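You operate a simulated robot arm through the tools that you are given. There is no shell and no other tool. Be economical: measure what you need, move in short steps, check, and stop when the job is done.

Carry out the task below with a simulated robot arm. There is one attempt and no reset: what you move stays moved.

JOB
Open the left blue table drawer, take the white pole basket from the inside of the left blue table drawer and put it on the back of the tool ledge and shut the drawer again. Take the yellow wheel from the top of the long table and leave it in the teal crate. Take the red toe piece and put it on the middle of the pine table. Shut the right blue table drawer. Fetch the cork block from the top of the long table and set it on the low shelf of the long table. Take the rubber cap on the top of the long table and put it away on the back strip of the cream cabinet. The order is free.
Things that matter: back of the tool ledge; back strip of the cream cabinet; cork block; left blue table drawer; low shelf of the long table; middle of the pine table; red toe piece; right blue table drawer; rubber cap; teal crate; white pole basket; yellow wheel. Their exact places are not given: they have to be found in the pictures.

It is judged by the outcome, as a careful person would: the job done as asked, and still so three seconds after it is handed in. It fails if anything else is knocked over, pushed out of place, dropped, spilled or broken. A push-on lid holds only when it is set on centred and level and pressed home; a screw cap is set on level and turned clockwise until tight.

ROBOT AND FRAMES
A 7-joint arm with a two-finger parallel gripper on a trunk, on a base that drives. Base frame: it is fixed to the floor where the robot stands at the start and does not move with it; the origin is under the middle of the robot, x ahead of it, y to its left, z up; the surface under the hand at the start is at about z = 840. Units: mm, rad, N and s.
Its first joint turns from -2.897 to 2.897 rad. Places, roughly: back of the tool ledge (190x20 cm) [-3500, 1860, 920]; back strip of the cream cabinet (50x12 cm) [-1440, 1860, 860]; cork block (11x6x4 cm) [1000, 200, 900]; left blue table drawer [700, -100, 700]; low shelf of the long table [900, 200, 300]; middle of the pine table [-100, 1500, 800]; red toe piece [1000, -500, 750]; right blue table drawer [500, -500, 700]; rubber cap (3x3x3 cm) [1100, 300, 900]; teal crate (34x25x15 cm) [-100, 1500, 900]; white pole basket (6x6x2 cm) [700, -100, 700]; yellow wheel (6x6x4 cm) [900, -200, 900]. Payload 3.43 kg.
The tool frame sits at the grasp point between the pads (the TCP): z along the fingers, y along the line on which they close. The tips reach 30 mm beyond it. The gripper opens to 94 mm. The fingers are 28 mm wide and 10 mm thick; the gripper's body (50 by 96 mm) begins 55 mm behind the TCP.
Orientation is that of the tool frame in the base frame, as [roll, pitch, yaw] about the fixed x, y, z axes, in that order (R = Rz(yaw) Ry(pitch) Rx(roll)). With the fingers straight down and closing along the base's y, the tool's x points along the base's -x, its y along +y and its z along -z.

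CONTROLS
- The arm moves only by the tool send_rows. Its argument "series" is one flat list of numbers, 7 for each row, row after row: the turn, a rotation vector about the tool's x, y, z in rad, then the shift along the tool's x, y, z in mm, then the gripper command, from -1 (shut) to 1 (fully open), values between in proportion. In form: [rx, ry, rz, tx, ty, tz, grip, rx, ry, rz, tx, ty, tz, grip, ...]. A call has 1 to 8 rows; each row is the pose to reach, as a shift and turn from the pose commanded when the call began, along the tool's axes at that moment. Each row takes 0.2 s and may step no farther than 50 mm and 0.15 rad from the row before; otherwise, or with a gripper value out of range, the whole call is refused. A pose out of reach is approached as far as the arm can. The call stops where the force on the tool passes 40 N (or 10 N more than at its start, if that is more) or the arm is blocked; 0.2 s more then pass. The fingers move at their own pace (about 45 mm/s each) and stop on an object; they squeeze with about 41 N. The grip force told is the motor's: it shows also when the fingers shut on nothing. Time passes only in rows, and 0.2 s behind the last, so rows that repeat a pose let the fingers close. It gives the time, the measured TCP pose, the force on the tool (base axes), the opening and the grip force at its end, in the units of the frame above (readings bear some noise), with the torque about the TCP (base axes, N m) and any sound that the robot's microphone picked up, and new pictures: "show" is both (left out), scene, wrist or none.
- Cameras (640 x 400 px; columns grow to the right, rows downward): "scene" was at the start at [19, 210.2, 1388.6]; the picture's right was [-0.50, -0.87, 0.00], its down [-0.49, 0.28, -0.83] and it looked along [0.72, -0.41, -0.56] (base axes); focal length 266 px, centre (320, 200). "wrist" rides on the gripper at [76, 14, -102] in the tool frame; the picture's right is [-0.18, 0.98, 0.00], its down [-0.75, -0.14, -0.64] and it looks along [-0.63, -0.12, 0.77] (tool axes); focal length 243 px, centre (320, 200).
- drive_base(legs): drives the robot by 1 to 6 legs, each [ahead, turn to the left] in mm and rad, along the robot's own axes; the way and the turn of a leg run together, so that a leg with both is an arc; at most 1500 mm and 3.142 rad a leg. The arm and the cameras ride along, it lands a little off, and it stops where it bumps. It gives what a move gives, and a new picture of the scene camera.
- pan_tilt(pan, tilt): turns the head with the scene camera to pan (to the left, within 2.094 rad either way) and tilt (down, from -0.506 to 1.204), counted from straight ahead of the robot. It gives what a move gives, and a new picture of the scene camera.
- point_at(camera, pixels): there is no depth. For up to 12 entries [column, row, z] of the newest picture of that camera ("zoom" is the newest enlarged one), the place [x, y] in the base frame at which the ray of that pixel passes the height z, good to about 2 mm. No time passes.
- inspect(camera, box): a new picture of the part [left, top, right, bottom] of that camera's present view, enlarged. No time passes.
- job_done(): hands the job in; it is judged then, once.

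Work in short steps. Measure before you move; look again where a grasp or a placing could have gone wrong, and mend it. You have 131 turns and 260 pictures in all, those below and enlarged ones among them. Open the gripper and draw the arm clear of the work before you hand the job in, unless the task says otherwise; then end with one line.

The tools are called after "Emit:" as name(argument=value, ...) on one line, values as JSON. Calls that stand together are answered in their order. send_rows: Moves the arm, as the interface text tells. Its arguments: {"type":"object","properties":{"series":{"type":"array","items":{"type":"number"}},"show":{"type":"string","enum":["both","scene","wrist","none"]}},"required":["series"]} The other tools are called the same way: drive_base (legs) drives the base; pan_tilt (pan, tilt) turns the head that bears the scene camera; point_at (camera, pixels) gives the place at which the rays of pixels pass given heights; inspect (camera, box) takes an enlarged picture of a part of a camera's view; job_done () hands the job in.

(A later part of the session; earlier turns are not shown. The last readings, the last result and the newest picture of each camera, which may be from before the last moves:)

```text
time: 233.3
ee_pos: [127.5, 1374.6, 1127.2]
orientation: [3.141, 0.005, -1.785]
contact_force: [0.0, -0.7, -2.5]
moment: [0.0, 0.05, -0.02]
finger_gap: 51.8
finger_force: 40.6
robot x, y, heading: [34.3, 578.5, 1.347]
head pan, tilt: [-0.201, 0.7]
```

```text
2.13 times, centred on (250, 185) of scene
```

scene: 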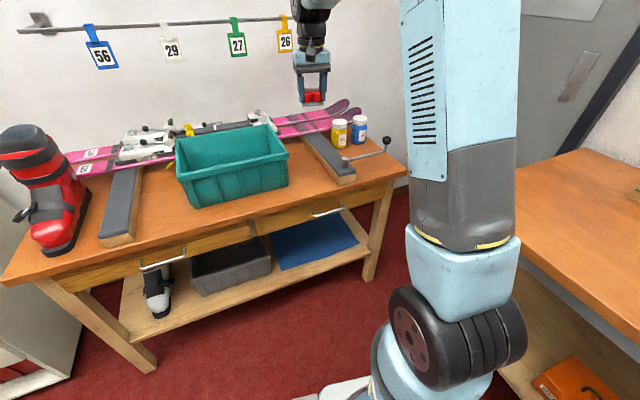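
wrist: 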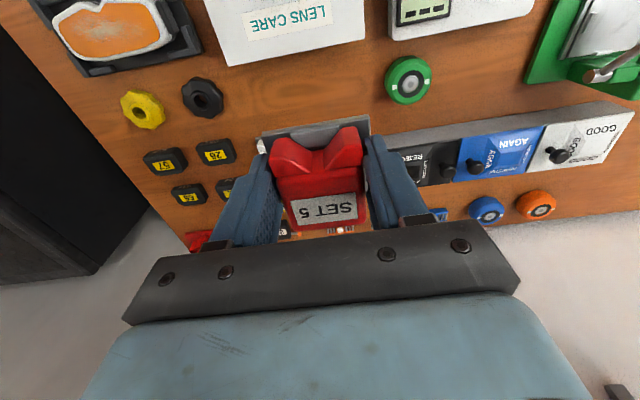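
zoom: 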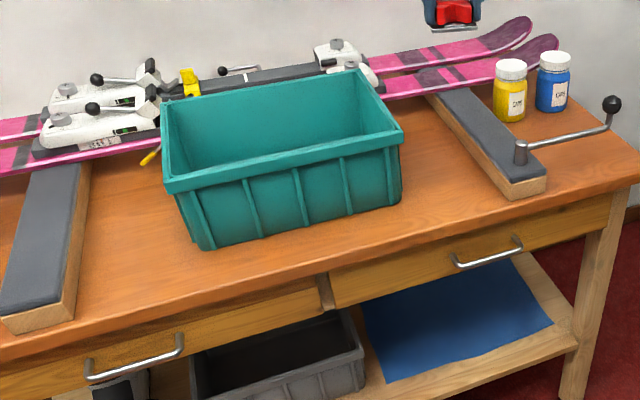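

Free spot right of the crate, x 48–200 at y≈1490, in the middle of the table's depth between crate and plank. Move there and lower to just above the surface.

Emit:
send_rows(series=[0, 0, -0.05, -22, 7.3, 25, -1, 0, 0, -0.1, -44, 14.7, 50, -1, 0, 0, -0.15, -66, 22, 75, -1, 0, 0, -0.2, -88, 29.4, 100, -1, 0, 0, -0.214, -110, 36.7, 130, -1, 0, 0, -0.214, -110, 36.7, 160, -1])

```text
time: 234.8
ee_pos: [116.5, 1490.9, 967.5]
orientation: [-3.139, 0.006, -1.572]
contact_force: [0.4, -1.2, -1.4]
moment: [0.0, 0.01, -0.05]
finger_gap: 51.6
finger_force: 41.2
robot x, y, heading: [32.4, 574.6, 1.343]
head pan, tilt: [-0.201, 0.7]
```

scene: 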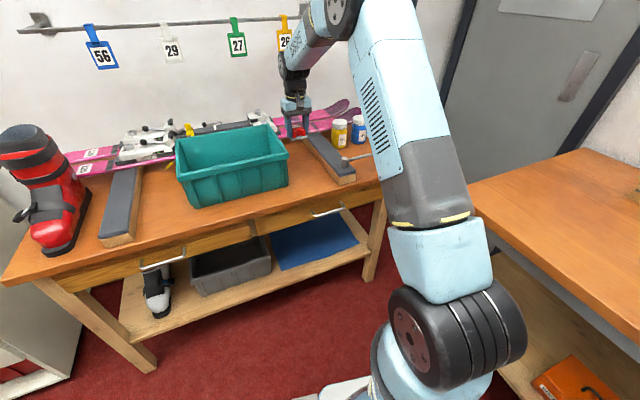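
wrist: 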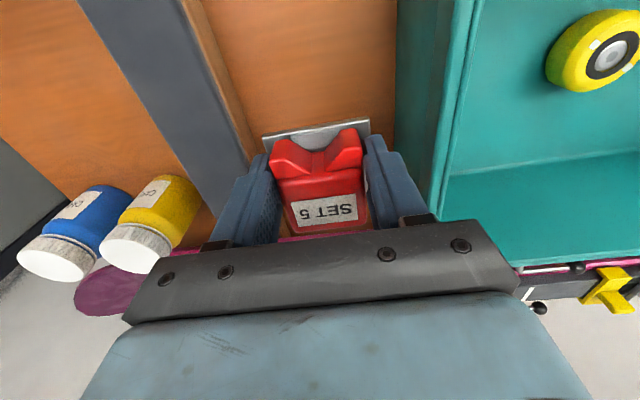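

Emit:
point_at(camera="wrist", pixels=[[225, 80, 800], [250, 150, 800], [395, 100, 800], [430, 200, 950], [445, 20, 950], [200, 100, 860], [320, 60, 800]])

```text
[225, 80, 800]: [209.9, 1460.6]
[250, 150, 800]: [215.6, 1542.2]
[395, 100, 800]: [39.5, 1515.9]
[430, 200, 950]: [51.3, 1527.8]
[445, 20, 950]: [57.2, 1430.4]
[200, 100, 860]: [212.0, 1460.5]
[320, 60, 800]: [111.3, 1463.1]
```

Gap is 55–210, so shift to x≈128 and lower to contact.

Emit:
send_rows(series=[0, 0, 0, 0, -12, 35, -1, 0, 0, 0, 0, -12, 70, -1, 0, 0, 0, 0, -12, 105, -1, 0, 0, 0, 0, -12, 118, -1, 0, 0, 0, 0, -12, 124, -1, 0, 0, 0, 0, -12, 128, -1, 0, 0, 0, 0, -12, 132, -1, 0, 0, 0, 0, -12, 136, -1], show="wrist")

```text
time: 236.6
ee_pos: [128.0, 1492.8, 836.1]
orientation: [-3.139, 0.012, -1.572]
contact_force: [-0.3, -6.2, 33.3]
moment: [-0.96, 0.24, -0.01]
finger_gap: 51.7
finger_force: 40.9
robot x, y, heading: [34.1, 580.1, 1.343]
head pan, tilt: [-0.201, 0.7]
```

wrist: 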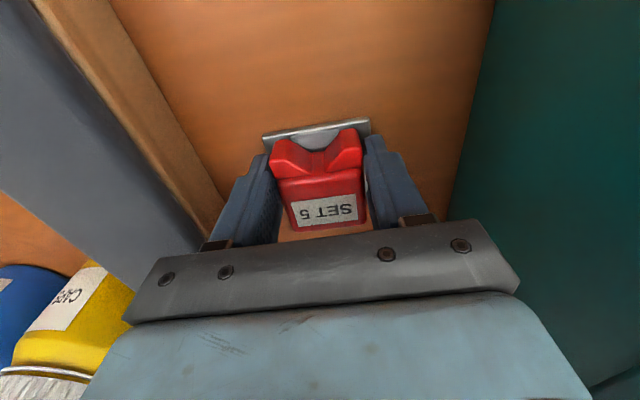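

Down on the table. Release and rise.

Emit:
send_rows(series=[0, 0, 0, 0, 0, -3, -1, 0, 0, 0, 0, 0, -3, 0.45, 0, 0, 0, 0, 0, -3, 0.45, 0, 0, 0, 0, 0, -40, 0.45, 0, 0, 0, 0, 0, -88, 0.45, 0, 0, 0, 0, 0, -136, 0.45, 0, 0, 0, 0, 0, -184, 0.45, 0, 0, 0, 0, 0, -232, 0.45], show="wrist")

```text
time: 238.3
ee_pos: [123.6, 1489.7, 1065.1]
orientation: [-3.139, 0.007, -1.572]
contact_force: [0.4, -0.1, -0.5]
moment: [-0.02, 0.03, -0.02]
finger_gap: 68.2
finger_force: 0.1
robot x, y, heading: [32.1, 580.2, 1.348]
head pan, tilt: [-0.201, 0.7]
```

wrist: 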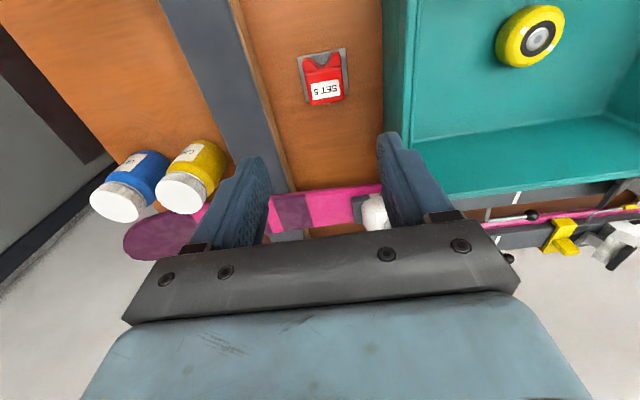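

Toe piece stands on the pine table. Retract, then go to the left drawer.

Emit:
send_rows(series=[0, 0, 0, 30, 0, -20, -1, 0, 0, 0, 70, 0, -40, -1, 0, 0, 0, 110, 0, -60, -1, 0, 0, 0, 150, 0, -60, -1, 0, 0, 0, 190, 0, -60, -1, 0, 0, 0, 230, 0, -60, -1], show="none")

Emit:
drive_base(legs=[[-650, 0], [0, -0.7]])

Emit:
drive_base(legs=[[0, -0.65], [-200, 0]])

```text
time: 239.8
ee_pos: [127.1, 1260.3, 1122.4]
orientation: [-3.139, 0.008, -1.573]
contact_force: [0.7, -0.5, -0.2]
moment: [-0.03, -0.01, 0.01]
finger_gap: 0.0
finger_force: 33.0
robot x, y, heading: [35.3, 577.3, 1.345]
head pan, tilt: [-0.201, 0.7]
```

```text
time: 245.5
ee_pos: [407.9, 393.2, 1121.9]
orientation: [-3.14, 0.007, -2.296]
contact_force: [-0.5, 0.6, 0.6]
moment: [-0.05, 0.02, 0.0]
finger_gap: 0.0
finger_force: 32.5
robot x, y, heading: [-141.0, -13.7, 0.624]
head pan, tilt: [-0.201, 0.7]
```

scene: 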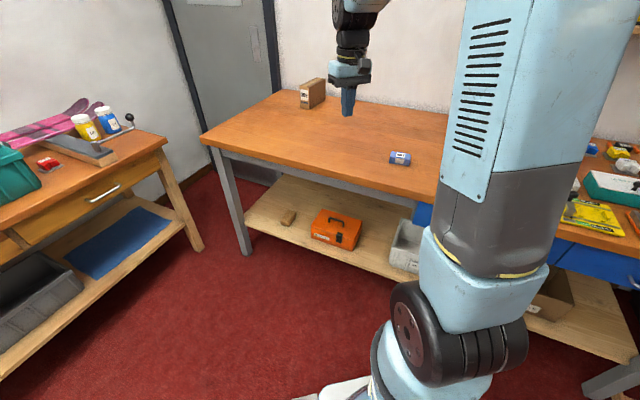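

```text
time: 249.1
ee_pos: [337.4, -18.4, 1123.4]
orientation: [-3.138, 0.008, -2.949]
contact_force: [-0.9, 0.0, 0.4]
moment: [-0.06, 0.03, -0.01]
finger_gap: 0.0
finger_force: 33.5
robot x, y, heading: [-346.8, 29.1, -0.023]
head pan, tilt: [-0.201, 0.7]
```

scene: 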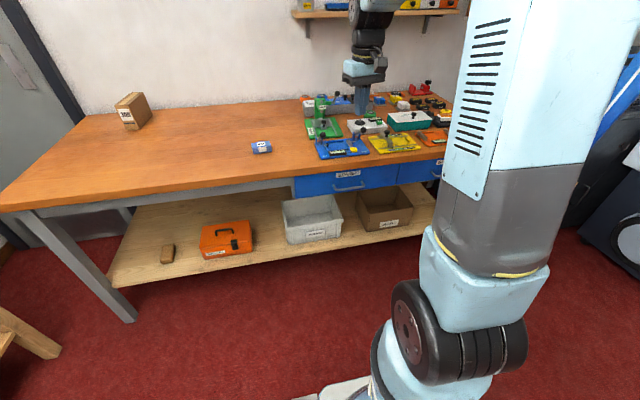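

Measure the handle of the left drawer more precisely while correcting the tool yaw.

Emit:
inspect(camera="scene", box=[280, 150, 440, 250])

Emit:
send_rows(series=[0, 0, 0.1, 15, -10, 40, 1, 0, 0, 0.19, 30, -20, 80, 1, 0, 0, 0.19, 45, -27, 125, 1, 0, 0, 0.19, 45, -27, 170, 1], show="none")

```text
4.00 times, centred on (360, 200) of scene
```

zoom: 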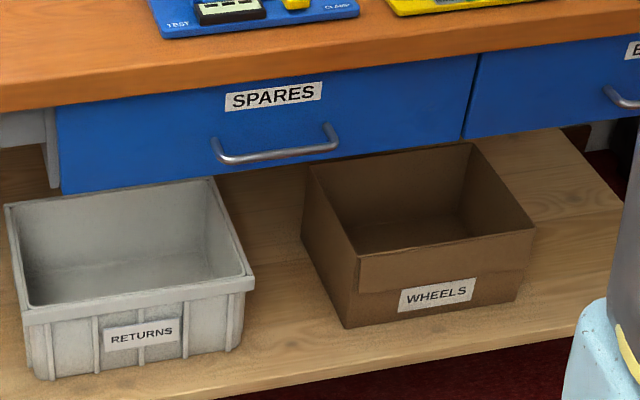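

```text
time: 250.1
ee_pos: [297.9, -52.7, 954.2]
orientation: [3.141, 0.01, -3.139]
contact_force: [-1.0, 0.7, 0.3]
moment: [-0.02, -0.04, 0.0]
finger_gap: 86.4
finger_force: 0.1
robot x, y, heading: [-346.7, 28.3, -0.028]
head pan, tilt: [-0.201, 0.7]
```

Emit:
point_at(camera="zoom", pixels=[[213, 140, 700], [213, 140, 720], [213, 140, 740], [325, 125, 700], [325, 125, 730], [283, 154, 700], [283, 154, 720], [283, 154, 740], [62, 105, 790], [65, 190, 680], [225, 160, 720], [337, 147, 720]])

```text
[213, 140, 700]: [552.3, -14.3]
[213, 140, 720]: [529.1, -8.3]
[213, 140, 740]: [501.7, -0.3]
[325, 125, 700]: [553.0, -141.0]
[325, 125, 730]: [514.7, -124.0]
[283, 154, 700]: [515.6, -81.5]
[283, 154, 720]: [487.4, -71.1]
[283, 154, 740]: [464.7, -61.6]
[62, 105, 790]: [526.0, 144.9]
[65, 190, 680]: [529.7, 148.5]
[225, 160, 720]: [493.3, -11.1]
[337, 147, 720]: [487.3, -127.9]
```

Handle bar: (486,-70,722), protruding 40 mm. Rotate the tool to point horizontally forward with the fingers closing vertically.

Emit:
send_rows(series=[0.0863, -0.0863, -0.0863, 0, -2, 15, 1, 0.1726, -0.1726, -0.1726, 0, -4, 30, 1, 0.2589, -0.2589, -0.2589, 0, -6, 45, 1, 0.3452, -0.3452, -0.3452, 0, -8, 60, 1, 0.4315, -0.4315, -0.4315, 0, -10, 75, 1, 0.5178, -0.5178, -0.5178, 0, -12, 90, 1, 0.6041, -0.6041, -0.6041, 0, -14, 105, 1, 0.69, -0.69, -0.69, 0, -17, 120, 1], show="none")

Emit:
send_rows(series=[0.0863, -0.0863, -0.0863, 0, 0, 0, 1, 0.1726, -0.1726, -0.1726, 0, 0, 0, 1, 0.2589, -0.2589, -0.2589, 0, 0, 0, 1, 0.3452, -0.3452, -0.3452, 0, 0, 0, 1, 0.4315, -0.4315, -0.4315, 0, 0, 0, 1, 0.519, -0.519, -0.519, 0, 0, 0, 1, 0.519, -0.519, -0.519, 0, 0, 0, 1])

```text
time: 251.9
ee_pos: [319.2, -71.9, 830.7]
orientation: [-2.218, 0.337, -2.225]
contact_force: [-0.5, -0.7, 0.8]
moment: [0.03, 0.01, 0.01]
finger_gap: 94.1
finger_force: 0.1
out of reach, approached as far as the arm can: row 7, 8
robot x, y, heading: [-346.0, 29.8, -0.024]
head pan, tilt: [-0.201, 0.7]
```

```text
refused: row 6 steps farther than a row can; nothing moved
```

The turn is fine; only the place was too near the robot. Continue the rotation while moving forward.

Emit:
send_rows(series=[0, 0, 0, -12, -7, 16, 1, 0.0863, -0.0863, -0.0863, -20, -12, 27, 1, 0.1726, -0.1726, -0.1726, -27, -16, 36, 1, 0.2589, -0.2589, -0.2589, -34, -20, 45, 1, 0.3452, -0.3452, -0.3452, -40, -23, 53, 1, 0.4315, -0.4315, -0.4315, -40, -23, 53, 1, 0.515, -0.515, -0.515, -40, -23, 53, 1, 0.515, -0.515, -0.515, -40, -23, 53, 1])

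```text
time: 253.7
ee_pos: [391.1, -71.5, 832.5]
orientation: [-1.567, 0.004, -1.57]
contact_force: [0.3, 0.3, -0.5]
moment: [-0.02, -0.02, 0.01]
finger_gap: 93.9
finger_force: 0.0
robot x, y, heading: [-347.8, 28.0, -0.03]
head pan, tilt: [-0.201, 0.7]
5 turns are left
```

scene: 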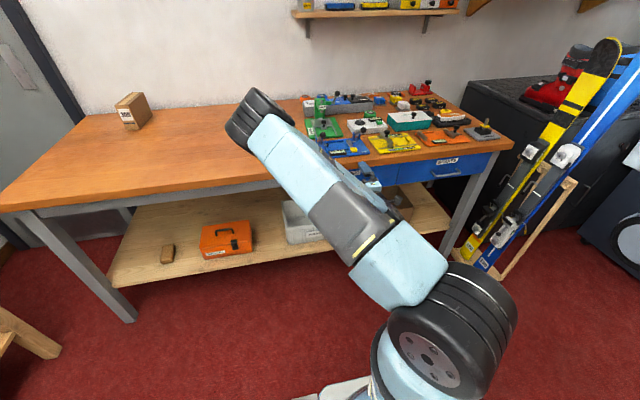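
wrist: 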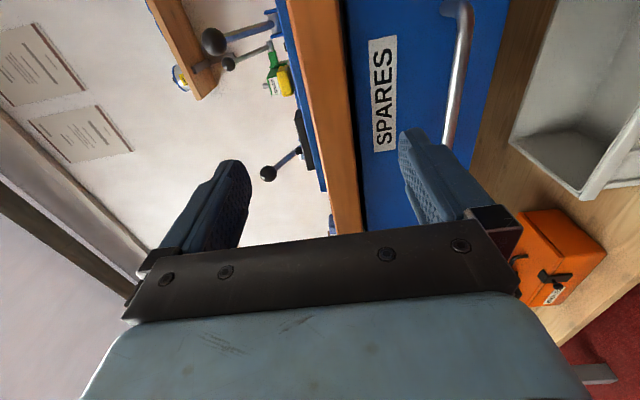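

Only 5 turns remain, so I pack the remaining work. Now: grip the handle, pull the drawer open by backing the base, release, raise and straighten the tool, and look into the drawer.

Emit:
send_rows(series=[0, 0, 0, 0, 37, 0, 1, 0, 0, 0, 0, 74, 0, 1, 0, 0, 0, 0, 110, 0, 1, 0, 0, 0, 0, 110, 30, 1, 0, 0, 0, 0, 110, 60, 1, 0, 0, 0, 0, 110, 87, 1, 0, 0, 0, 0, 110, 87, -1, 0, 0, 0, 0, 110, 87, -1], show="none")

Emit:
send_rows(series=[0, 0, 0, 0, 0, 0, -1, 0, 0, 0, 0, 0, 0, -1, 0, 0, 0, 0, 0, 0, -1], show="none")

Emit:
drive_base(legs=[[-260, 0]])

Emit:
send_rows(series=[0, 0, 0, 0, 0, 0, 1, 0, 0, 0, 0, 0, 0, 1, 0, 0, 0, 0, 0, 0, 1, 0, 0, 0, 0, 0, -25, 1, 0, 0, 0, 0, 0, -50, 1, 0, 0, 0, 0, 0, -70, 1], show="none")

Emit:
send_rows(series=[0, 0, 0, 0, -47, 0, 1, 0, 0, 0, 0, -94, 0, 1, 0, 0, 0, 0, -141, 0, 1, 0, 0, 0, 0, -188, 0, 1, 0, 0, 0, 0, -235, 0, 1, 0, 0, 0, 0, -282, 0, 1, 0, 0, 0, 0, -329, 0, 1], show="none")

Emit:
send_rows(series=[-0.0863, 0.0863, 0.0863, 0, 0, 0, 1, -0.1726, 0.1726, 0.1726, 0, 0, 0, 1, -0.2589, 0.2589, 0.2589, 0, 0, 0, 1, -0.3452, 0.3452, 0.3452, 0, 0, 0, 1, -0.4315, 0.4315, 0.4315, 0, 0, 0, 1, -0.5178, 0.5178, 0.5178, 0, 0, 0, 1, -0.6041, 0.6041, 0.6041, 0, 0, 0, 1, -0.69, 0.69, 0.69, 0, 0, 0, 1], show="none")

Emit:
send_rows(series=[-0.0863, 0.0863, 0.0863, 0, 0, 0, 1, -0.1726, 0.1726, 0.1726, 0, 0, 0, 1, -0.2589, 0.2589, 0.2589, 0, 0, 0, 1, -0.3452, 0.3452, 0.3452, 0, 0, 0, 1, -0.4315, 0.4315, 0.4315, 0, 0, 0, 1, -0.515, 0.515, 0.515, 0, 0, 0, 1, -0.515, 0.515, 0.515, 0, 0, 0, 1], show="none")

Emit:
drive_base(legs=[[200, 0]])

Emit:
pan_tilt(pan=-0.1, tilt=0.8)

Emit:
inspect(camera="wrist", box=[0, 0, 640, 400])

```text
time: 255.5
ee_pos: [478.6, -72.4, 721.7]
orientation: [-1.568, 0.004, -1.571]
contact_force: [0.1, 0.4, 0.6]
moment: [0.02, 0.0, 0.02]
finger_gap: 41.4
finger_force: 0.0
robot x, y, heading: [-345.4, 29.3, -0.029]
head pan, tilt: [-0.201, 0.7]
```

```text
time: 256.3
ee_pos: [478.7, -72.8, 729.0]
orientation: [-1.554, 0.002, -1.571]
contact_force: [-15.9, 4.3, 26.0]
moment: [-0.15, -0.08, 0.66]
finger_gap: 14.3
finger_force: 34.0
robot x, y, heading: [-344.8, 27.3, -0.025]
head pan, tilt: [-0.201, 0.7]
stopped in row 3: the force on the tool passed its limit at 45 N (the readings are from after the stop); the commanded pose is now the measured one
```

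```text
time: 257.3
ee_pos: [420.7, -73.5, 728.2]
orientation: [-1.554, -0.001, -1.573]
contact_force: [1.4, -0.9, -3.6]
moment: [-0.06, 0.0, 0.02]
finger_gap: 14.1
finger_force: 45.3
robot x, y, heading: [-405.6, 27.2, -0.029]
head pan, tilt: [-0.201, 0.7]
stopped in leg 1: the force on the tool passed its limit at 42 N (the readings are from after the stop); the commanded pose is now the measured one
```

scene: 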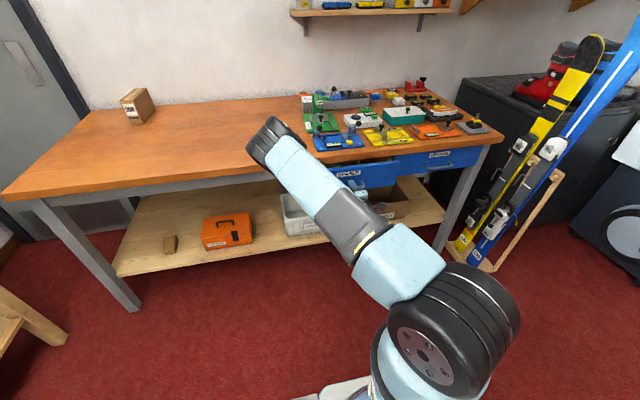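

```text
time: 258.7
ee_pos: [352.0, -73.3, 726.6]
orientation: [-1.551, 0.001, -1.574]
contact_force: [0.5, -0.5, 0.1]
moment: [-0.03, 0.03, 0.02]
finger_gap: 94.0
finger_force: 0.0
robot x, y, heading: [-405.6, 31.3, -0.028]
head pan, tilt: [-0.201, 0.7]
```

```text
time: 260.3
ee_pos: [346.0, -72.9, 1057.7]
orientation: [-1.555, -0.001, -1.569]
contact_force: [0.6, 0.9, -0.3]
moment: [0.05, -0.08, -0.02]
finger_gap: 94.4
finger_force: 0.0
robot x, y, heading: [-402.1, 30.5, -0.03]
head pan, tilt: [-0.201, 0.7]
```

```text
time: 262.1
ee_pos: [345.3, -73.5, 1056.1]
orientation: [-2.476, 0.347, -2.485]
contact_force: [1.2, 0.5, 0.7]
moment: [0.03, 0.03, 0.05]
finger_gap: 94.1
finger_force: 0.0
robot x, y, heading: [-405.0, 30.9, -0.029]
head pan, tilt: [-0.201, 0.7]
```

```text
time: 263.7
ee_pos: [344.2, -73.5, 1056.4]
orientation: [-3.14, 0.021, -3.139]
contact_force: [0.3, 0.5, -0.2]
moment: [-0.02, -0.01, -0.01]
finger_gap: 93.9
finger_force: 0.0
robot x, y, heading: [-409.3, 30.9, -0.026]
head pan, tilt: [-0.201, 0.7]
```

```text
time: 265.3
ee_pos: [544.5, -80.4, 1056.8]
orientation: [-3.138, 0.023, -3.141]
contact_force: [0.1, 0.3, -0.1]
moment: [0.03, 0.0, 0.02]
finger_gap: 93.9
finger_force: 0.1
robot x, y, heading: [-202.9, 19.0, -0.035]
head pan, tilt: [-0.201, 0.7]
```

scene: 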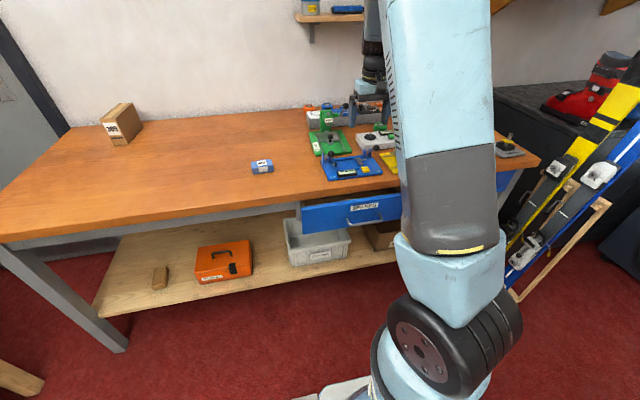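

```text
time: 266.0
ee_pos: [545.1, -81.2, 1056.5]
orientation: [-3.137, 0.022, -3.142]
contact_force: [-0.4, -0.8, 0.2]
moment: [-0.01, -0.01, 0.01]
finger_gap: 94.0
finger_force: 0.0
robot x, y, heading: [-208.8, 23.5, -0.032]
head pan, tilt: [-0.099, 0.799]
```

scene: 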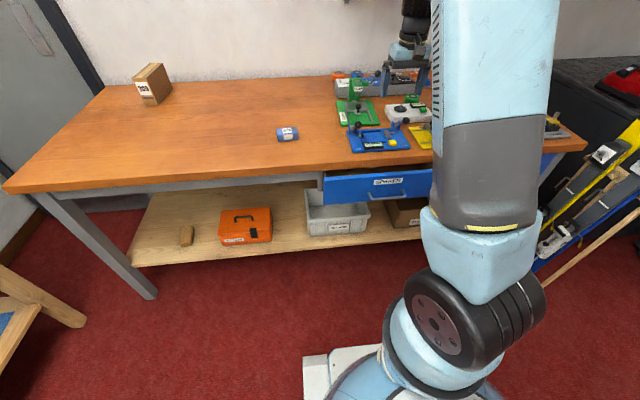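

```text
1.00 times, centred on (320, 200) of wrist (not enlarged: the box is as wide or as high as the picture)
4 turns are left
```

zoom: 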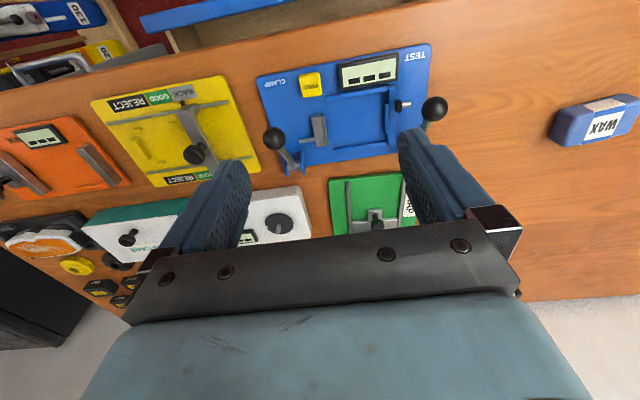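

The drawer came out only ~58 mm before the force stop. Repeat: re-grip the handle, pull with several short base moves, release, straighten up and look in.

Emit:
drive_base(legs=[[-200, 0]])

Emit:
send_rows(series=[0.0863, -0.0863, -0.0863, 0, 0, 0, 1, 0.1726, -0.1726, -0.1726, 0, 0, 0, 1, 0.2589, -0.2589, -0.2589, 0, 0, 0, 1, 0.3452, -0.3452, -0.3452, 0, 0, 0, 1, 0.4315, -0.4315, -0.4315, 0, 0, 0, 1, 0.5178, -0.5178, -0.5178, 0, 0, 0, 1, 0.6041, -0.6041, -0.6041, 0, 0, 0, 1, 0.69, -0.69, -0.69, 0, 0, 0, 1], show="none")

Emit:
send_rows(series=[0.0863, -0.0863, -0.0863, 0, 0, 0, 1, 0.1726, -0.1726, -0.1726, 0, 0, 0, 1, 0.2589, -0.2589, -0.2589, 0, 0, 0, 1, 0.3452, -0.3452, -0.3452, 0, 0, 0, 1, 0.4315, -0.4315, -0.4315, 0, 0, 0, 1, 0.515, -0.515, -0.515, 0, 0, 0, 1, 0.515, -0.515, -0.515, 0, 0, 0, 1], show="none")

Emit:
send_rows(series=[0, 0, 0, 0, 47, 0, 1, 0, 0, 0, 0, 94, 0, 1, 0, 0, 0, 0, 141, 0, 1, 0, 0, 0, 0, 188, 0, 1, 0, 0, 0, 0, 235, 0, 1, 0, 0, 0, 0, 282, 0, 1, 0, 0, 0, 0, 328, 0, 1], show="none")

Emit:
send_rows(series=[0, 0, 0, 0, 0, 40, 1, 0, 0, 0, 0, 0, 78, 1, 0, 0, 0, 0, 0, 78, -1, 0, 0, 0, 0, 0, 78, -1, 0, 0, 0, 0, 0, 78, -1, 0, 0, 0, 0, 0, 78, -1], show="none")

Emit:
drive_base(legs=[[-55, 0]])

Emit:
drive_base(legs=[[-55, 0]])

Emit:
drive_base(legs=[[-55, 0]])

Emit:
drive_base(legs=[[-55, 0]])

Emit:
send_rows(series=[0, 0, 0, 0, 0, 0, 1, 0, 0, 0, 0, 0, 0, 1, 0, 0, 0, 0, 0, 0, 1, 0, 0, 0, 0, 0, -25, 1, 0, 0, 0, 0, 0, -50, 1, 0, 0, 0, 0, 0, -70, 1], show="none")

Emit:
send_rows(series=[0, 0, 0, 0, -47, 0, 1, 0, 0, 0, 0, -94, 0, 1, 0, 0, 0, 0, -141, 0, 1, 0, 0, 0, 0, -188, 0, 1, 0, 0, 0, 0, -235, 0, 1, 0, 0, 0, 0, -282, 0, 1, 0, 0, 0, 0, -329, 0, 1], show="none")

Emit:
send_rows(series=[-0.0863, 0.0863, 0.0863, 0, 0, 0, 1, -0.1726, 0.1726, 0.1726, 0, 0, 0, 1, -0.2589, 0.2589, 0.2589, 0, 0, 0, 1, -0.3452, 0.3452, 0.3452, 0, 0, 0, 1, -0.4315, 0.4315, 0.4315, 0, 0, 0, 1, -0.5178, 0.5178, 0.5178, 0, 0, 0, 1, -0.6041, 0.6041, 0.6041, 0, 0, 0, 1, -0.69, 0.69, 0.69, 0, 0, 0, 1], show="none")

Emit:
send_rows(series=[-0.0863, 0.0863, 0.0863, 0, 0, 0, 1, -0.1726, 0.1726, 0.1726, 0, 0, 0, 1, -0.2589, 0.2589, 0.2589, 0, 0, 0, 1, -0.3452, 0.3452, 0.3452, 0, 0, 0, 1, -0.4315, 0.4315, 0.4315, 0, 0, 0, 1, -0.515, 0.515, 0.515, 0, 0, 0, 1, -0.515, 0.515, 0.515, 0, 0, 0, 1], show="none")

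Emit:
drive_base(legs=[[120, 0]])

Emit:
inspect(camera="wrist", box=[0, 0, 640, 400])

Emit:
point_at(camera="zoom", pixels=[[320, 60, 700], [320, 100, 700], [320, 140, 700], [200, 60, 700], [200, 100, 700], [200, 140, 700], [440, 60, 700], [440, 100, 700], [440, 140, 700], [320, 20, 700], [100, 60, 700], [540, 60, 700]])

```text
time: 267.6
ee_pos: [345.3, -71.9, 1057.3]
orientation: [-3.138, 0.022, -3.137]
contact_force: [0.2, 0.6, -0.6]
moment: [0.02, -0.02, 0.0]
finger_gap: 93.9
finger_force: 0.1
robot x, y, heading: [-405.9, 30.6, -0.027]
head pan, tilt: [-0.099, 0.799]
```

scene: 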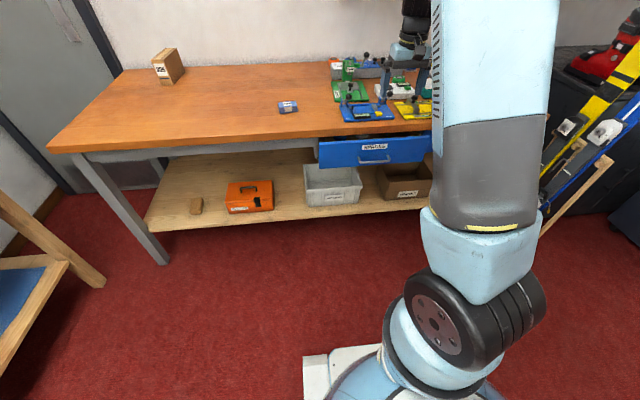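

```text
time: 269.4
ee_pos: [345.2, -75.2, 1057.4]
orientation: [-2.206, 0.345, -2.218]
contact_force: [0.1, -2.1, 1.0]
moment: [0.05, 0.0, 0.12]
finger_gap: 94.1
finger_force: 0.1
robot x, y, heading: [-407.8, 28.3, -0.024]
head pan, tilt: [-0.099, 0.799]
```

```text
time: 271.0
ee_pos: [344.4, -72.3, 1055.8]
orientation: [-1.552, 0.0, -1.57]
contact_force: [-0.2, 0.1, 0.0]
moment: [0.01, -0.01, -0.02]
finger_gap: 94.3
finger_force: 0.1
robot x, y, heading: [-403.0, 33.4, -0.025]
head pan, tilt: [-0.099, 0.799]
```

```text
time: 272.6
ee_pos: [352.0, -73.9, 729.0]
orientation: [-1.551, -0.001, -1.57]
contact_force: [-0.2, -0.4, 0.6]
moment: [-0.03, 0.01, 0.0]
finger_gap: 94.0
finger_force: 0.1
robot x, y, heading: [-407.1, 27.9, -0.023]
head pan, tilt: [-0.099, 0.799]
```

```text
time: 274.0
ee_pos: [429.9, -72.2, 728.7]
orientation: [-1.558, 0.002, -1.571]
contact_force: [-0.7, 0.1, -13.3]
moment: [-0.11, -0.04, -0.08]
finger_gap: 14.4
finger_force: 9.3
robot x, y, heading: [-402.6, 32.9, -0.028]
head pan, tilt: [-0.099, 0.799]
```

```text
time: 275.0
ee_pos: [375.2, -72.3, 727.9]
orientation: [-1.557, 0.002, -1.573]
contact_force: [1.3, -10.9, -36.7]
moment: [-0.11, 0.01, -0.41]
finger_gap: 14.1
finger_force: 44.7
robot x, y, heading: [-460.3, 29.6, -0.03]
head pan, tilt: [-0.099, 0.799]
```

scene: 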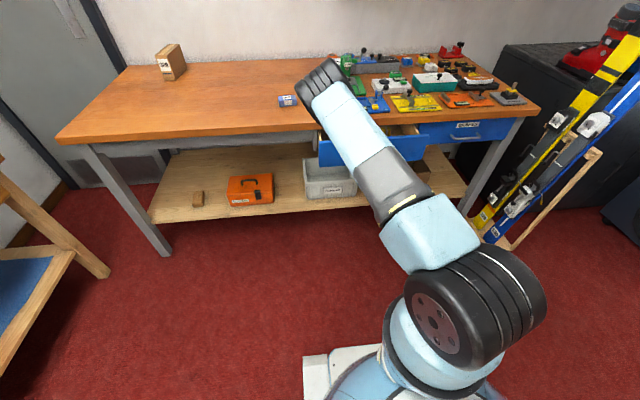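

```text
time: 275.9
ee_pos: [320.1, -72.3, 727.1]
orientation: [-1.559, 0.002, -1.575]
contact_force: [0.2, -11.2, -26.8]
moment: [-0.06, 0.04, -0.59]
finger_gap: 14.1
finger_force: 44.9
robot x, y, heading: [-515.2, 31.1, -0.028]
head pan, tilt: [-0.099, 0.799]
```

scene: 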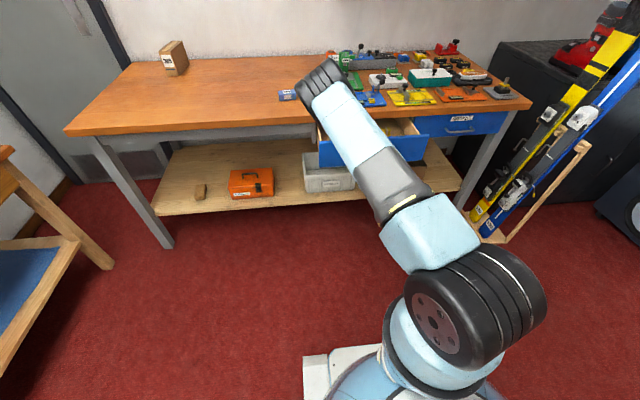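

```text
time: 276.9
ee_pos: [263.2, -70.2, 728.0]
orientation: [-1.561, 0.002, -1.575]
contact_force: [1.6, -8.2, -21.7]
moment: [-0.05, 0.01, -0.72]
finger_gap: 14.4
finger_force: 44.6
robot x, y, heading: [-573.5, 30.7, -0.025]
head pan, tilt: [-0.099, 0.799]
```

scene: 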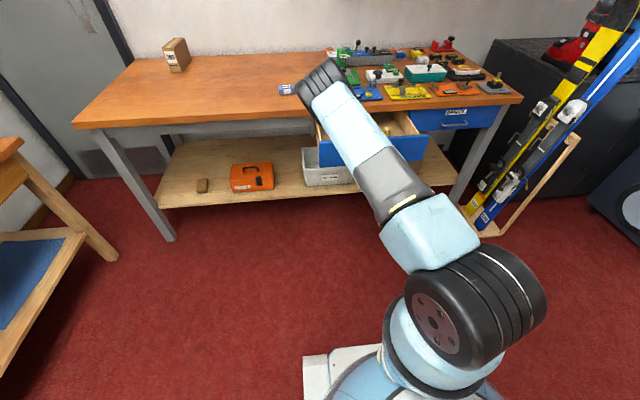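

```text
time: 277.8
ee_pos: [209.0, -70.0, 728.1]
orientation: [-1.562, 0.0, -1.578]
contact_force: [0.7, -9.3, -19.9]
moment: [-0.04, 0.03, -0.56]
finger_gap: 14.2
finger_force: 45.6
robot x, y, heading: [-625.6, 36.9, -0.031]
head pan, tilt: [-0.099, 0.799]
```

scene: 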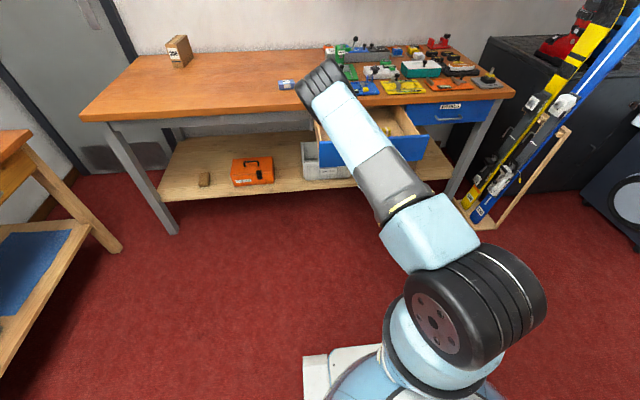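

```text
time: 279.2
ee_pos: [136.7, -67.7, 729.0]
orientation: [-1.561, 0.0, -1.577]
contact_force: [0.3, 0.7, -0.1]
moment: [-0.02, 0.05, -0.01]
finger_gap: 93.7
finger_force: 0.1
robot x, y, heading: [-629.9, 33.7, -0.03]
head pan, tilt: [-0.099, 0.799]
```

```text
time: 280.8
ee_pos: [134.1, -66.7, 1057.2]
orientation: [-1.564, -0.001, -1.578]
contact_force: [1.6, 0.1, 0.1]
moment: [0.02, -0.01, -0.01]
finger_gap: 94.0
finger_force: 0.0
robot x, y, heading: [-627.1, 36.6, -0.025]
head pan, tilt: [-0.099, 0.799]
```

```text
time: 282.6
ee_pos: [133.1, -69.6, 1057.2]
orientation: [-2.48, 0.339, -2.492]
contact_force: [-0.4, 0.2, 0.1]
moment: [0.01, -0.03, 0.0]
finger_gap: 93.9
finger_force: 0.1
robot x, y, heading: [-625.8, 35.5, -0.031]
head pan, tilt: [-0.099, 0.799]
```

```text
time: 284.2
ee_pos: [134.2, -70.7, 1057.3]
orientation: [-3.139, 0.015, 3.138]
contact_force: [0.2, 0.6, -0.2]
moment: [-0.01, 0.03, 0.01]
finger_gap: 93.7
finger_force: 0.1
robot x, y, heading: [-626.5, 36.2, -0.032]
head pan, tilt: [-0.099, 0.799]
```

```text
time: 285.5
ee_pos: [255.2, -72.4, 1057.7]
orientation: [-3.138, 0.012, 3.139]
contact_force: [0.6, 0.6, 0.1]
moment: [0.01, 0.01, 0.01]
finger_gap: 94.0
finger_force: 0.1
robot x, y, heading: [-505.5, 28.8, -0.033]
head pan, tilt: [-0.099, 0.799]
```

scene: 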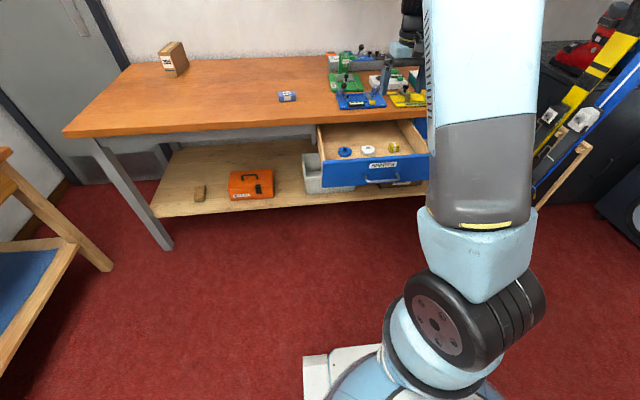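

```text
1.00 times, centred on (320, 200) of wrist (not enlarged: the box is as wide or as high as the picture)
```

zoom: 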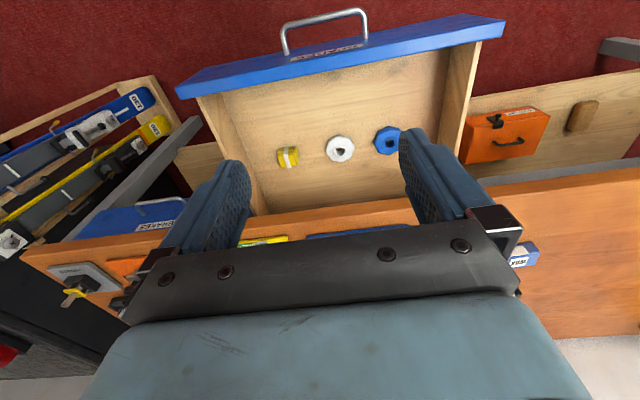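

```text
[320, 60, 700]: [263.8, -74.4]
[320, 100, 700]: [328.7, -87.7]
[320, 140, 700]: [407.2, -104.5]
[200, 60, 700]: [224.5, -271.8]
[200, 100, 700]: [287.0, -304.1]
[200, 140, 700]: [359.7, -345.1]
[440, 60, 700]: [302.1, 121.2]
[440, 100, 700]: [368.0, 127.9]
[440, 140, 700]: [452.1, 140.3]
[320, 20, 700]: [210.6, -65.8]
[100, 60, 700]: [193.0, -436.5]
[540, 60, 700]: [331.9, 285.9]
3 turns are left
```

The drawer is open 280 mm and the white basket is seen at (340,149), i.e. about (434,-67). I grasp it, push the drawer shut with the finger's outer side on the handle bar, and drive to the tool bench to view the ledge.

Emit:
drive_base(legs=[[120, 0]])

Emit:
send_rows(series=[0, 0, 0, -30, 4.5, 0, 1, 0, 0, 0, -59, 9, 0, 1, 0, 0, 0, -59, 9, 45, 1, 0, 0, 0, -59, 9, 90, 1, 0, 0, 0, -59, 9, 135, 1, 0, 0, 0, -59, 9, 180, 1, 0, 0, 0, -59, 9, 225, 1, 0, 0, 0, -59, 9, 270, 1], show="none")

Emit:
send_rows(series=[0, 0, 0, 0, 0, 25, 1, 0, 0, 0, 0, 0, 40, 1, 0, 0, 0, 0, 0, 52, 1, 0, 0, 0, 0, 0, 58, 1, 0, 0, 0, 0, 0, 62, 1, 0, 0, 0, 0, 0, 66, 1, 0, 0, 0, 0, 0, 70, 1, 0, 0, 0, 0, 0, 74, 1], show="none")

Emit:
send_rows(series=[0, 0, 0, 0, 0, 3, 1, 0, 0, 0, 0, 0, 6, 1, 0, 0, 0, 0, 0, 9, 1, 0, 0, 0, 0, 0, 12, 1, 0, 0, 0, 0, 0, 15, 1, 0, 0, 0, 0, 0, 18, 1], show="none")

Emit:
send_rows(series=[0, 0, 0, 0, 0, -3, 1, 0, 0, 0, 0, 0, -3, -1, 0, 0, 0, 0, 0, -3, -1, 0, 0, 0, 0, 0, -3, -1, 0, 0, 0, 0, 0, -3, -1], show="wrist")

Emit:
send_rows(series=[0, 0, 0, 0, 0, -10, -1, 0, 0, 0, 0, 0, -50, -1, 0, 0, 0, 0, 0, -95, -1, 0, 0, 0, 0, 0, -140, -1, 0, 0, 0, 0, 0, -185, -1, 0, 0, 0, 0, 0, -230, -1, 0, 0, 0, 0, 0, -275, -1, 0, 0, 0, 0, 0, -318, -1], show="none")

Emit:
send_rows(series=[0, 0, -0.14, 38, 0, 0, -1, 0, 0, -0.28, 76, 0, 0, -1, 0, 0, -0.42, 114, 0, 0, -1, 0, 0, -0.56, 152, 0, 0, -1, 0, 0, -0.7, 190, 0, 0, -1, 0, 0, -0.84, 228, 0, 0, -1, 0, 0, -0.98, 266, 0, 0, -1, 0, 0, -1.12, 304, 0, 0, -1], show="none")

Emit:
send_rows(series=[0, 0, -0.1125, 0, 0, 0, -1, 0, 0, -0.225, 0, 0, 0, -1, 0, 0, -0.3375, 0, 0, 0, -1, 0, 0, -0.45, 0, 0, 0, -1], show="none")

Emit:
send_rows(series=[0, 0, 0, 0, 0, 42, -1, 0, 0, 0, 0, 0, 84, -1, 0, 0, 0, 0, 0, 126, -1, 0, 0, 0, 0, 0, 168, -1, 0, 0, 0, 0, 0, 210, -1, 0, 0, 0, 0, 0, 252, -1, 0, 0, 0, 0, 0, 290, -1], show="none")

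Emit:
send_rows(series=[0, 0, 0, 0, -25, 0, -1, 0, 0, 0, 0, -50, 0, -1, 0, 0, 0, 0, -75, 0, -1, 0, 0, 0, 0, -100, 0, -1, 0, 0, 0, 0, -125, 0, -1, 0, 0, 0, 0, -150, 0, -1, 0, 0, 0, 0, -175, 0, -1, 0, 0, 0, 0, -200, 0, -1], show="none")

Emit:
send_rows(series=[0, 0, 0, 0, -20, 0, -1, 0, 0, 0, 0, -40, 0, -1, 0, 0, 0, 0, -60, 0, -1, 0, 0, 0, 0, -80, 0, -1, 0, 0, 0, 0, -100, 0, -1, 0, 0, 0, 0, -116, 0, -1, 0, 0, 0, 0, -126, 0, -1, 0, 0, 0, 0, -136, 0, -1], show="none")

Emit:
send_rows(series=[0, 0, 0, 0, -8, 0, -1, 0, 0, 0, 0, -16, 0, -1, 0, 0, 0, 0, -24, 0, -1, 0, 0, 0, 0, -32, 0, -1], show="scene")

Emit:
send_rows(series=[0, 0, 0, 0, 30, 0, -1, 0, 0, 0, 0, 60, 0, -1, 0, 0, 0, 0, 60, -45, -1, 0, 0, 0, 0, 60, -90, -1, 0, 0, 0, 0, 60, -135, -1, 0, 0, 0, 0, 60, -180, -1, 0, 0, 0, 0, 60, -225, -1, 0, 0, 0, 0, 60, -270, -1], show="none")

Emit:
send_rows(series=[0, 0, 0.14, 0, 25, -12, -1, 0, 0, 0.28, 0, 50, -24, -1, 0, 0, 0.42, 0, 75, -36, -1, 0, 0, 0.56, 0, 100, -48, -1, 0, 0, 0.7, 0, 125, -60, -1, 0, 0, 0.84, 0, 150, -72, -1, 0, 0, 0.98, 0, 175, -84, -1, 0, 0, 1.12, 0, 200, -96, -1], show="none")

Emit:
send_rows(series=[0, 0, 0.1125, 0, 0, 0, -1, 0, 0, 0.225, 0, 0, 0, -1, 0, 0, 0.3375, 0, 0, 0, -1, 0, 0, 0.45, 0, 0, 0, -1], show="none")

Emit:
drive_base(legs=[[0, -0.22], [-1050, 0]])

Emit:
drive_base(legs=[[-1050, 0]])

Emit:
drive_base(legs=[[-1050, 0]])

```text
time: 286.7
ee_pos: [376.6, -73.9, 1057.7]
orientation: [-3.137, 0.015, -3.14]
contact_force: [-0.7, 0.6, -0.1]
moment: [-0.01, -0.02, -0.03]
finger_gap: 93.8
finger_force: 0.0
robot x, y, heading: [-384.6, 29.1, -0.019]
head pan, tilt: [-0.099, 0.799]
```

scene: 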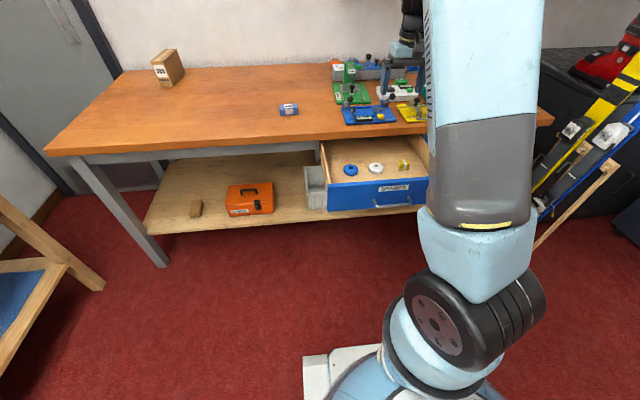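

```text
time: 288.5
ee_pos: [438.5, -65.6, 789.3]
orientation: [-3.138, 0.016, -3.14]
contact_force: [-0.5, 0.6, 0.4]
moment: [-0.02, -0.05, -0.07]
finger_gap: 93.9
finger_force: 0.1
robot x, y, heading: [-383.8, 27.6, -0.02]
head pan, tilt: [-0.099, 0.799]
```

```text
time: 290.0
ee_pos: [443.5, -65.2, 729.1]
orientation: [-3.138, 0.024, -3.14]
contact_force: [0.7, 0.0, 7.6]
moment: [0.37, 0.06, 0.02]
finger_gap: 93.9
finger_force: 0.1
robot x, y, heading: [-385.4, 26.3, -0.024]
head pan, tilt: [-0.099, 0.799]
stopped in row 7: the force on the tool passed its limit at 46 N (the readings are from after the stop); the commanded pose is now the measured one
```

```text
time: 290.4
ee_pos: [444.9, -65.9, 729.1]
orientation: [-3.138, 0.028, -3.139]
contact_force: [0.8, 0.2, 6.6]
moment: [0.34, 0.07, -0.02]
finger_gap: 93.8
finger_force: 0.0
robot x, y, heading: [-384.0, 26.1, -0.019]
head pan, tilt: [-0.099, 0.799]
stopped in row 2: the force on the tool passed its limit at 45 N (the readings are from after the stop); the commanded pose is now the measured one
```

```text
time: 291.6
ee_pos: [443.3, -64.7, 731.8]
orientation: [-3.139, 0.025, -3.139]
contact_force: [-0.1, 0.8, 0.9]
moment: [0.02, -0.01, 0.0]
finger_gap: 58.1
finger_force: 40.9
robot x, y, heading: [-387.2, 31.5, -0.023]
head pan, tilt: [-0.099, 0.799]
```

wrist: 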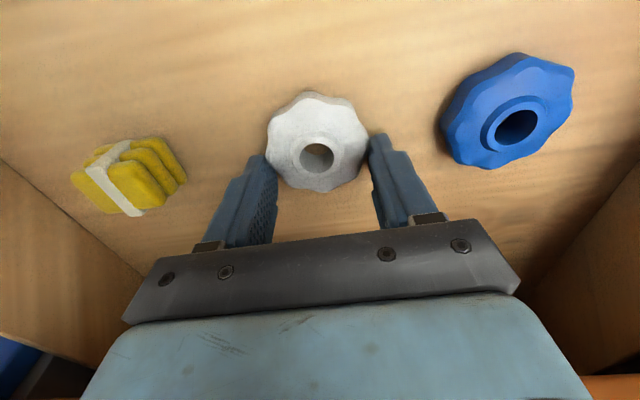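

```text
time: 293.4
ee_pos: [436.6, -63.0, 1049.6]
orientation: [-3.136, 0.025, -3.141]
contact_force: [0.9, 0.1, 0.3]
moment: [0.0, 0.06, 0.01]
finger_gap: 57.7
finger_force: 41.4
robot x, y, heading: [-383.0, 28.9, -0.023]
head pan, tilt: [-0.099, 0.799]
```

```text
time: 295.2
ee_pos: [133.6, -67.6, 1043.0]
orientation: [-3.116, 0.006, -2.018]
contact_force: [0.0, -0.1, -1.0]
moment: [0.05, 0.03, 0.02]
finger_gap: 57.7
finger_force: 40.4
robot x, y, heading: [-384.3, 28.9, -0.023]
head pan, tilt: [-0.099, 0.799]
```

```text
time: 296.2
ee_pos: [132.4, -64.9, 1041.9]
orientation: [-3.116, -0.004, -1.568]
contact_force: [-0.2, -0.1, -0.5]
moment: [-0.03, -0.02, -0.01]
finger_gap: 57.9
finger_force: 41.3
robot x, y, heading: [-386.9, 28.8, -0.017]
head pan, tilt: [-0.099, 0.799]
```

```text
time: 297.8
ee_pos: [139.9, -64.6, 749.7]
orientation: [-3.112, -0.003, -1.57]
contact_force: [0.2, -0.3, 0.2]
moment: [-0.02, -0.03, -0.01]
finger_gap: 57.5
finger_force: 41.3
robot x, y, heading: [-383.9, 28.4, -0.021]
head pan, tilt: [-0.099, 0.799]
```

```text
time: 299.6
ee_pos: [340.4, -66.4, 756.7]
orientation: [-3.115, -0.005, -1.571]
contact_force: [0.6, 0.4, -0.5]
moment: [0.0, -0.02, -0.04]
finger_gap: 57.8
finger_force: 40.8
robot x, y, heading: [-384.5, 25.3, -0.022]
head pan, tilt: [-0.099, 0.799]
```

```text
time: 300.9
ee_pos: [436.2, -65.9, 759.9]
orientation: [-3.128, -0.004, -1.57]
contact_force: [-19.0, 0.8, 17.9]
moment: [0.01, -0.14, 0.06]
finger_gap: 57.3
finger_force: 40.6
robot x, y, heading: [-383.6, 28.6, -0.023]
head pan, tilt: [-0.099, 0.799]
stopped in row 6: the force on the tool passed its limit at 57 N (the readings are from after the stop); the commanded pose is now the measured one
```

```text
time: 301.2
ee_pos: [435.5, -65.3, 759.2]
orientation: [-3.135, -0.004, -1.57]
contact_force: [-18.0, 1.0, 17.9]
moment: [0.0, -0.18, 0.08]
finger_gap: 57.4
finger_force: 41.3
robot x, y, heading: [-386.1, 24.3, -0.027]
head pan, tilt: [-0.099, 0.799]
stopped in row 1: the force on the tool passed its limit at 50 N (the readings are from after the stop); the commanded pose is now the measured one
```

scene: 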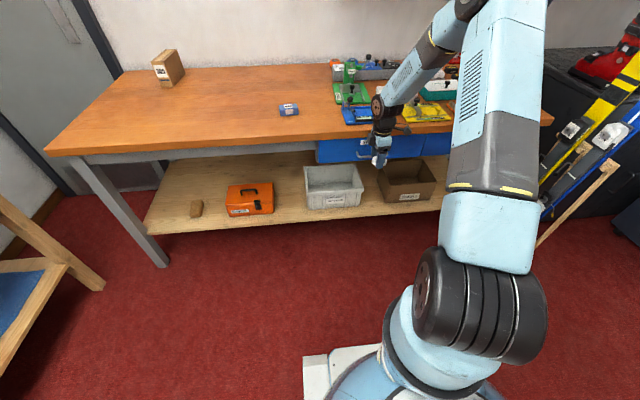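

```text
time: 303.0
ee_pos: [376.0, -66.6, 1029.3]
orientation: [-3.133, -0.006, -1.569]
contact_force: [0.3, 0.3, -1.1]
moment: [0.04, 0.01, 0.02]
finger_gap: 57.7
finger_force: 41.6
robot x, y, heading: [-381.5, 24.5, -0.021]
head pan, tilt: [-0.099, 0.799]
```

```text
time: 304.8
ee_pos: [173.8, -64.0, 1123.1]
orientation: [-3.136, 0.004, -2.691]
contact_force: [0.3, -0.1, -0.4]
moment: [0.05, 0.03, 0.03]
finger_gap: 57.8
finger_force: 40.7
robot x, y, heading: [-379.3, 25.7, -0.019]
head pan, tilt: [-0.099, 0.799]
```

```text
time: 305.8
ee_pos: [174.6, -64.4, 1122.4]
orientation: [-3.137, 0.007, -3.139]
contact_force: [0.3, 0.6, -0.2]
moment: [-0.03, -0.01, -0.03]
finger_gap: 57.6
finger_force: 41.4
robot x, y, heading: [-382.6, 25.8, -0.027]
head pan, tilt: [-0.099, 0.799]
```

```text
time: 312.1
ee_pos: [-866.7, 67.6, 1123.5]
orientation: [-3.136, 0.009, 2.928]
contact_force: [1.2, 0.4, -0.6]
moment: [0.01, -0.04, -0.01]
finger_gap: 57.9
finger_force: 40.9
robot x, y, heading: [-1396.0, 278.4, -0.235]
head pan, tilt: [-0.099, 0.799]
```

scene: 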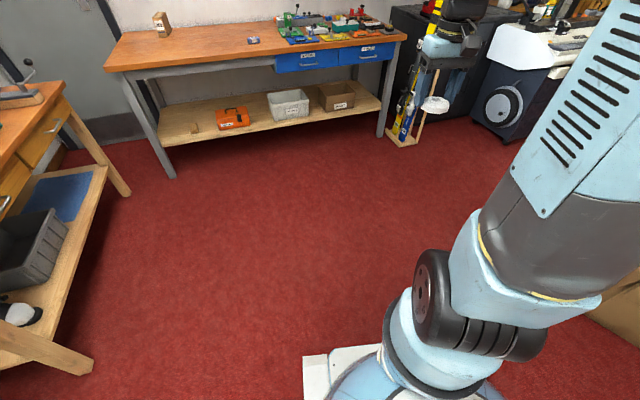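

```text
time: 317.6
ee_pos: [-1883.7, 315.4, 1121.9]
orientation: [-3.136, 0.007, 2.931]
contact_force: [0.2, -0.2, -0.3]
moment: [0.02, 0.0, -0.03]
finger_gap: 58.1
finger_force: 41.4
robot x, y, heading: [-2411.0, 522.3, -0.235]
head pan, tilt: [-0.099, 0.799]
```

scene: 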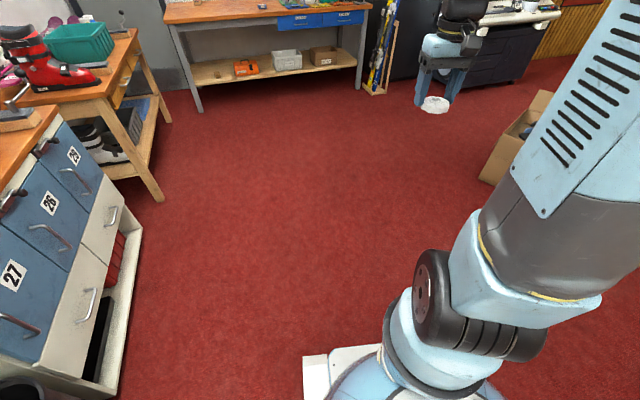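

```text
time: 323.1
ee_pos: [-2906.8, 562.5, 1123.4]
orientation: [-3.137, 0.007, 2.936]
contact_force: [0.1, 0.1, -0.2]
moment: [-0.02, -0.01, 0.0]
finger_gap: 57.7
finger_force: 40.9
robot x, y, heading: [-3433.9, 768.8, -0.234]
head pan, tilt: [-0.099, 0.799]
```

scene: 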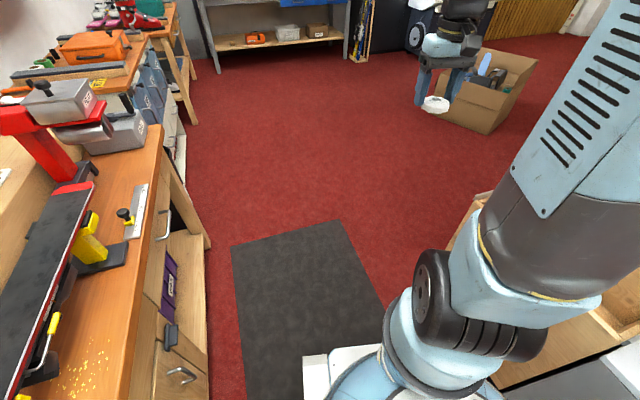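

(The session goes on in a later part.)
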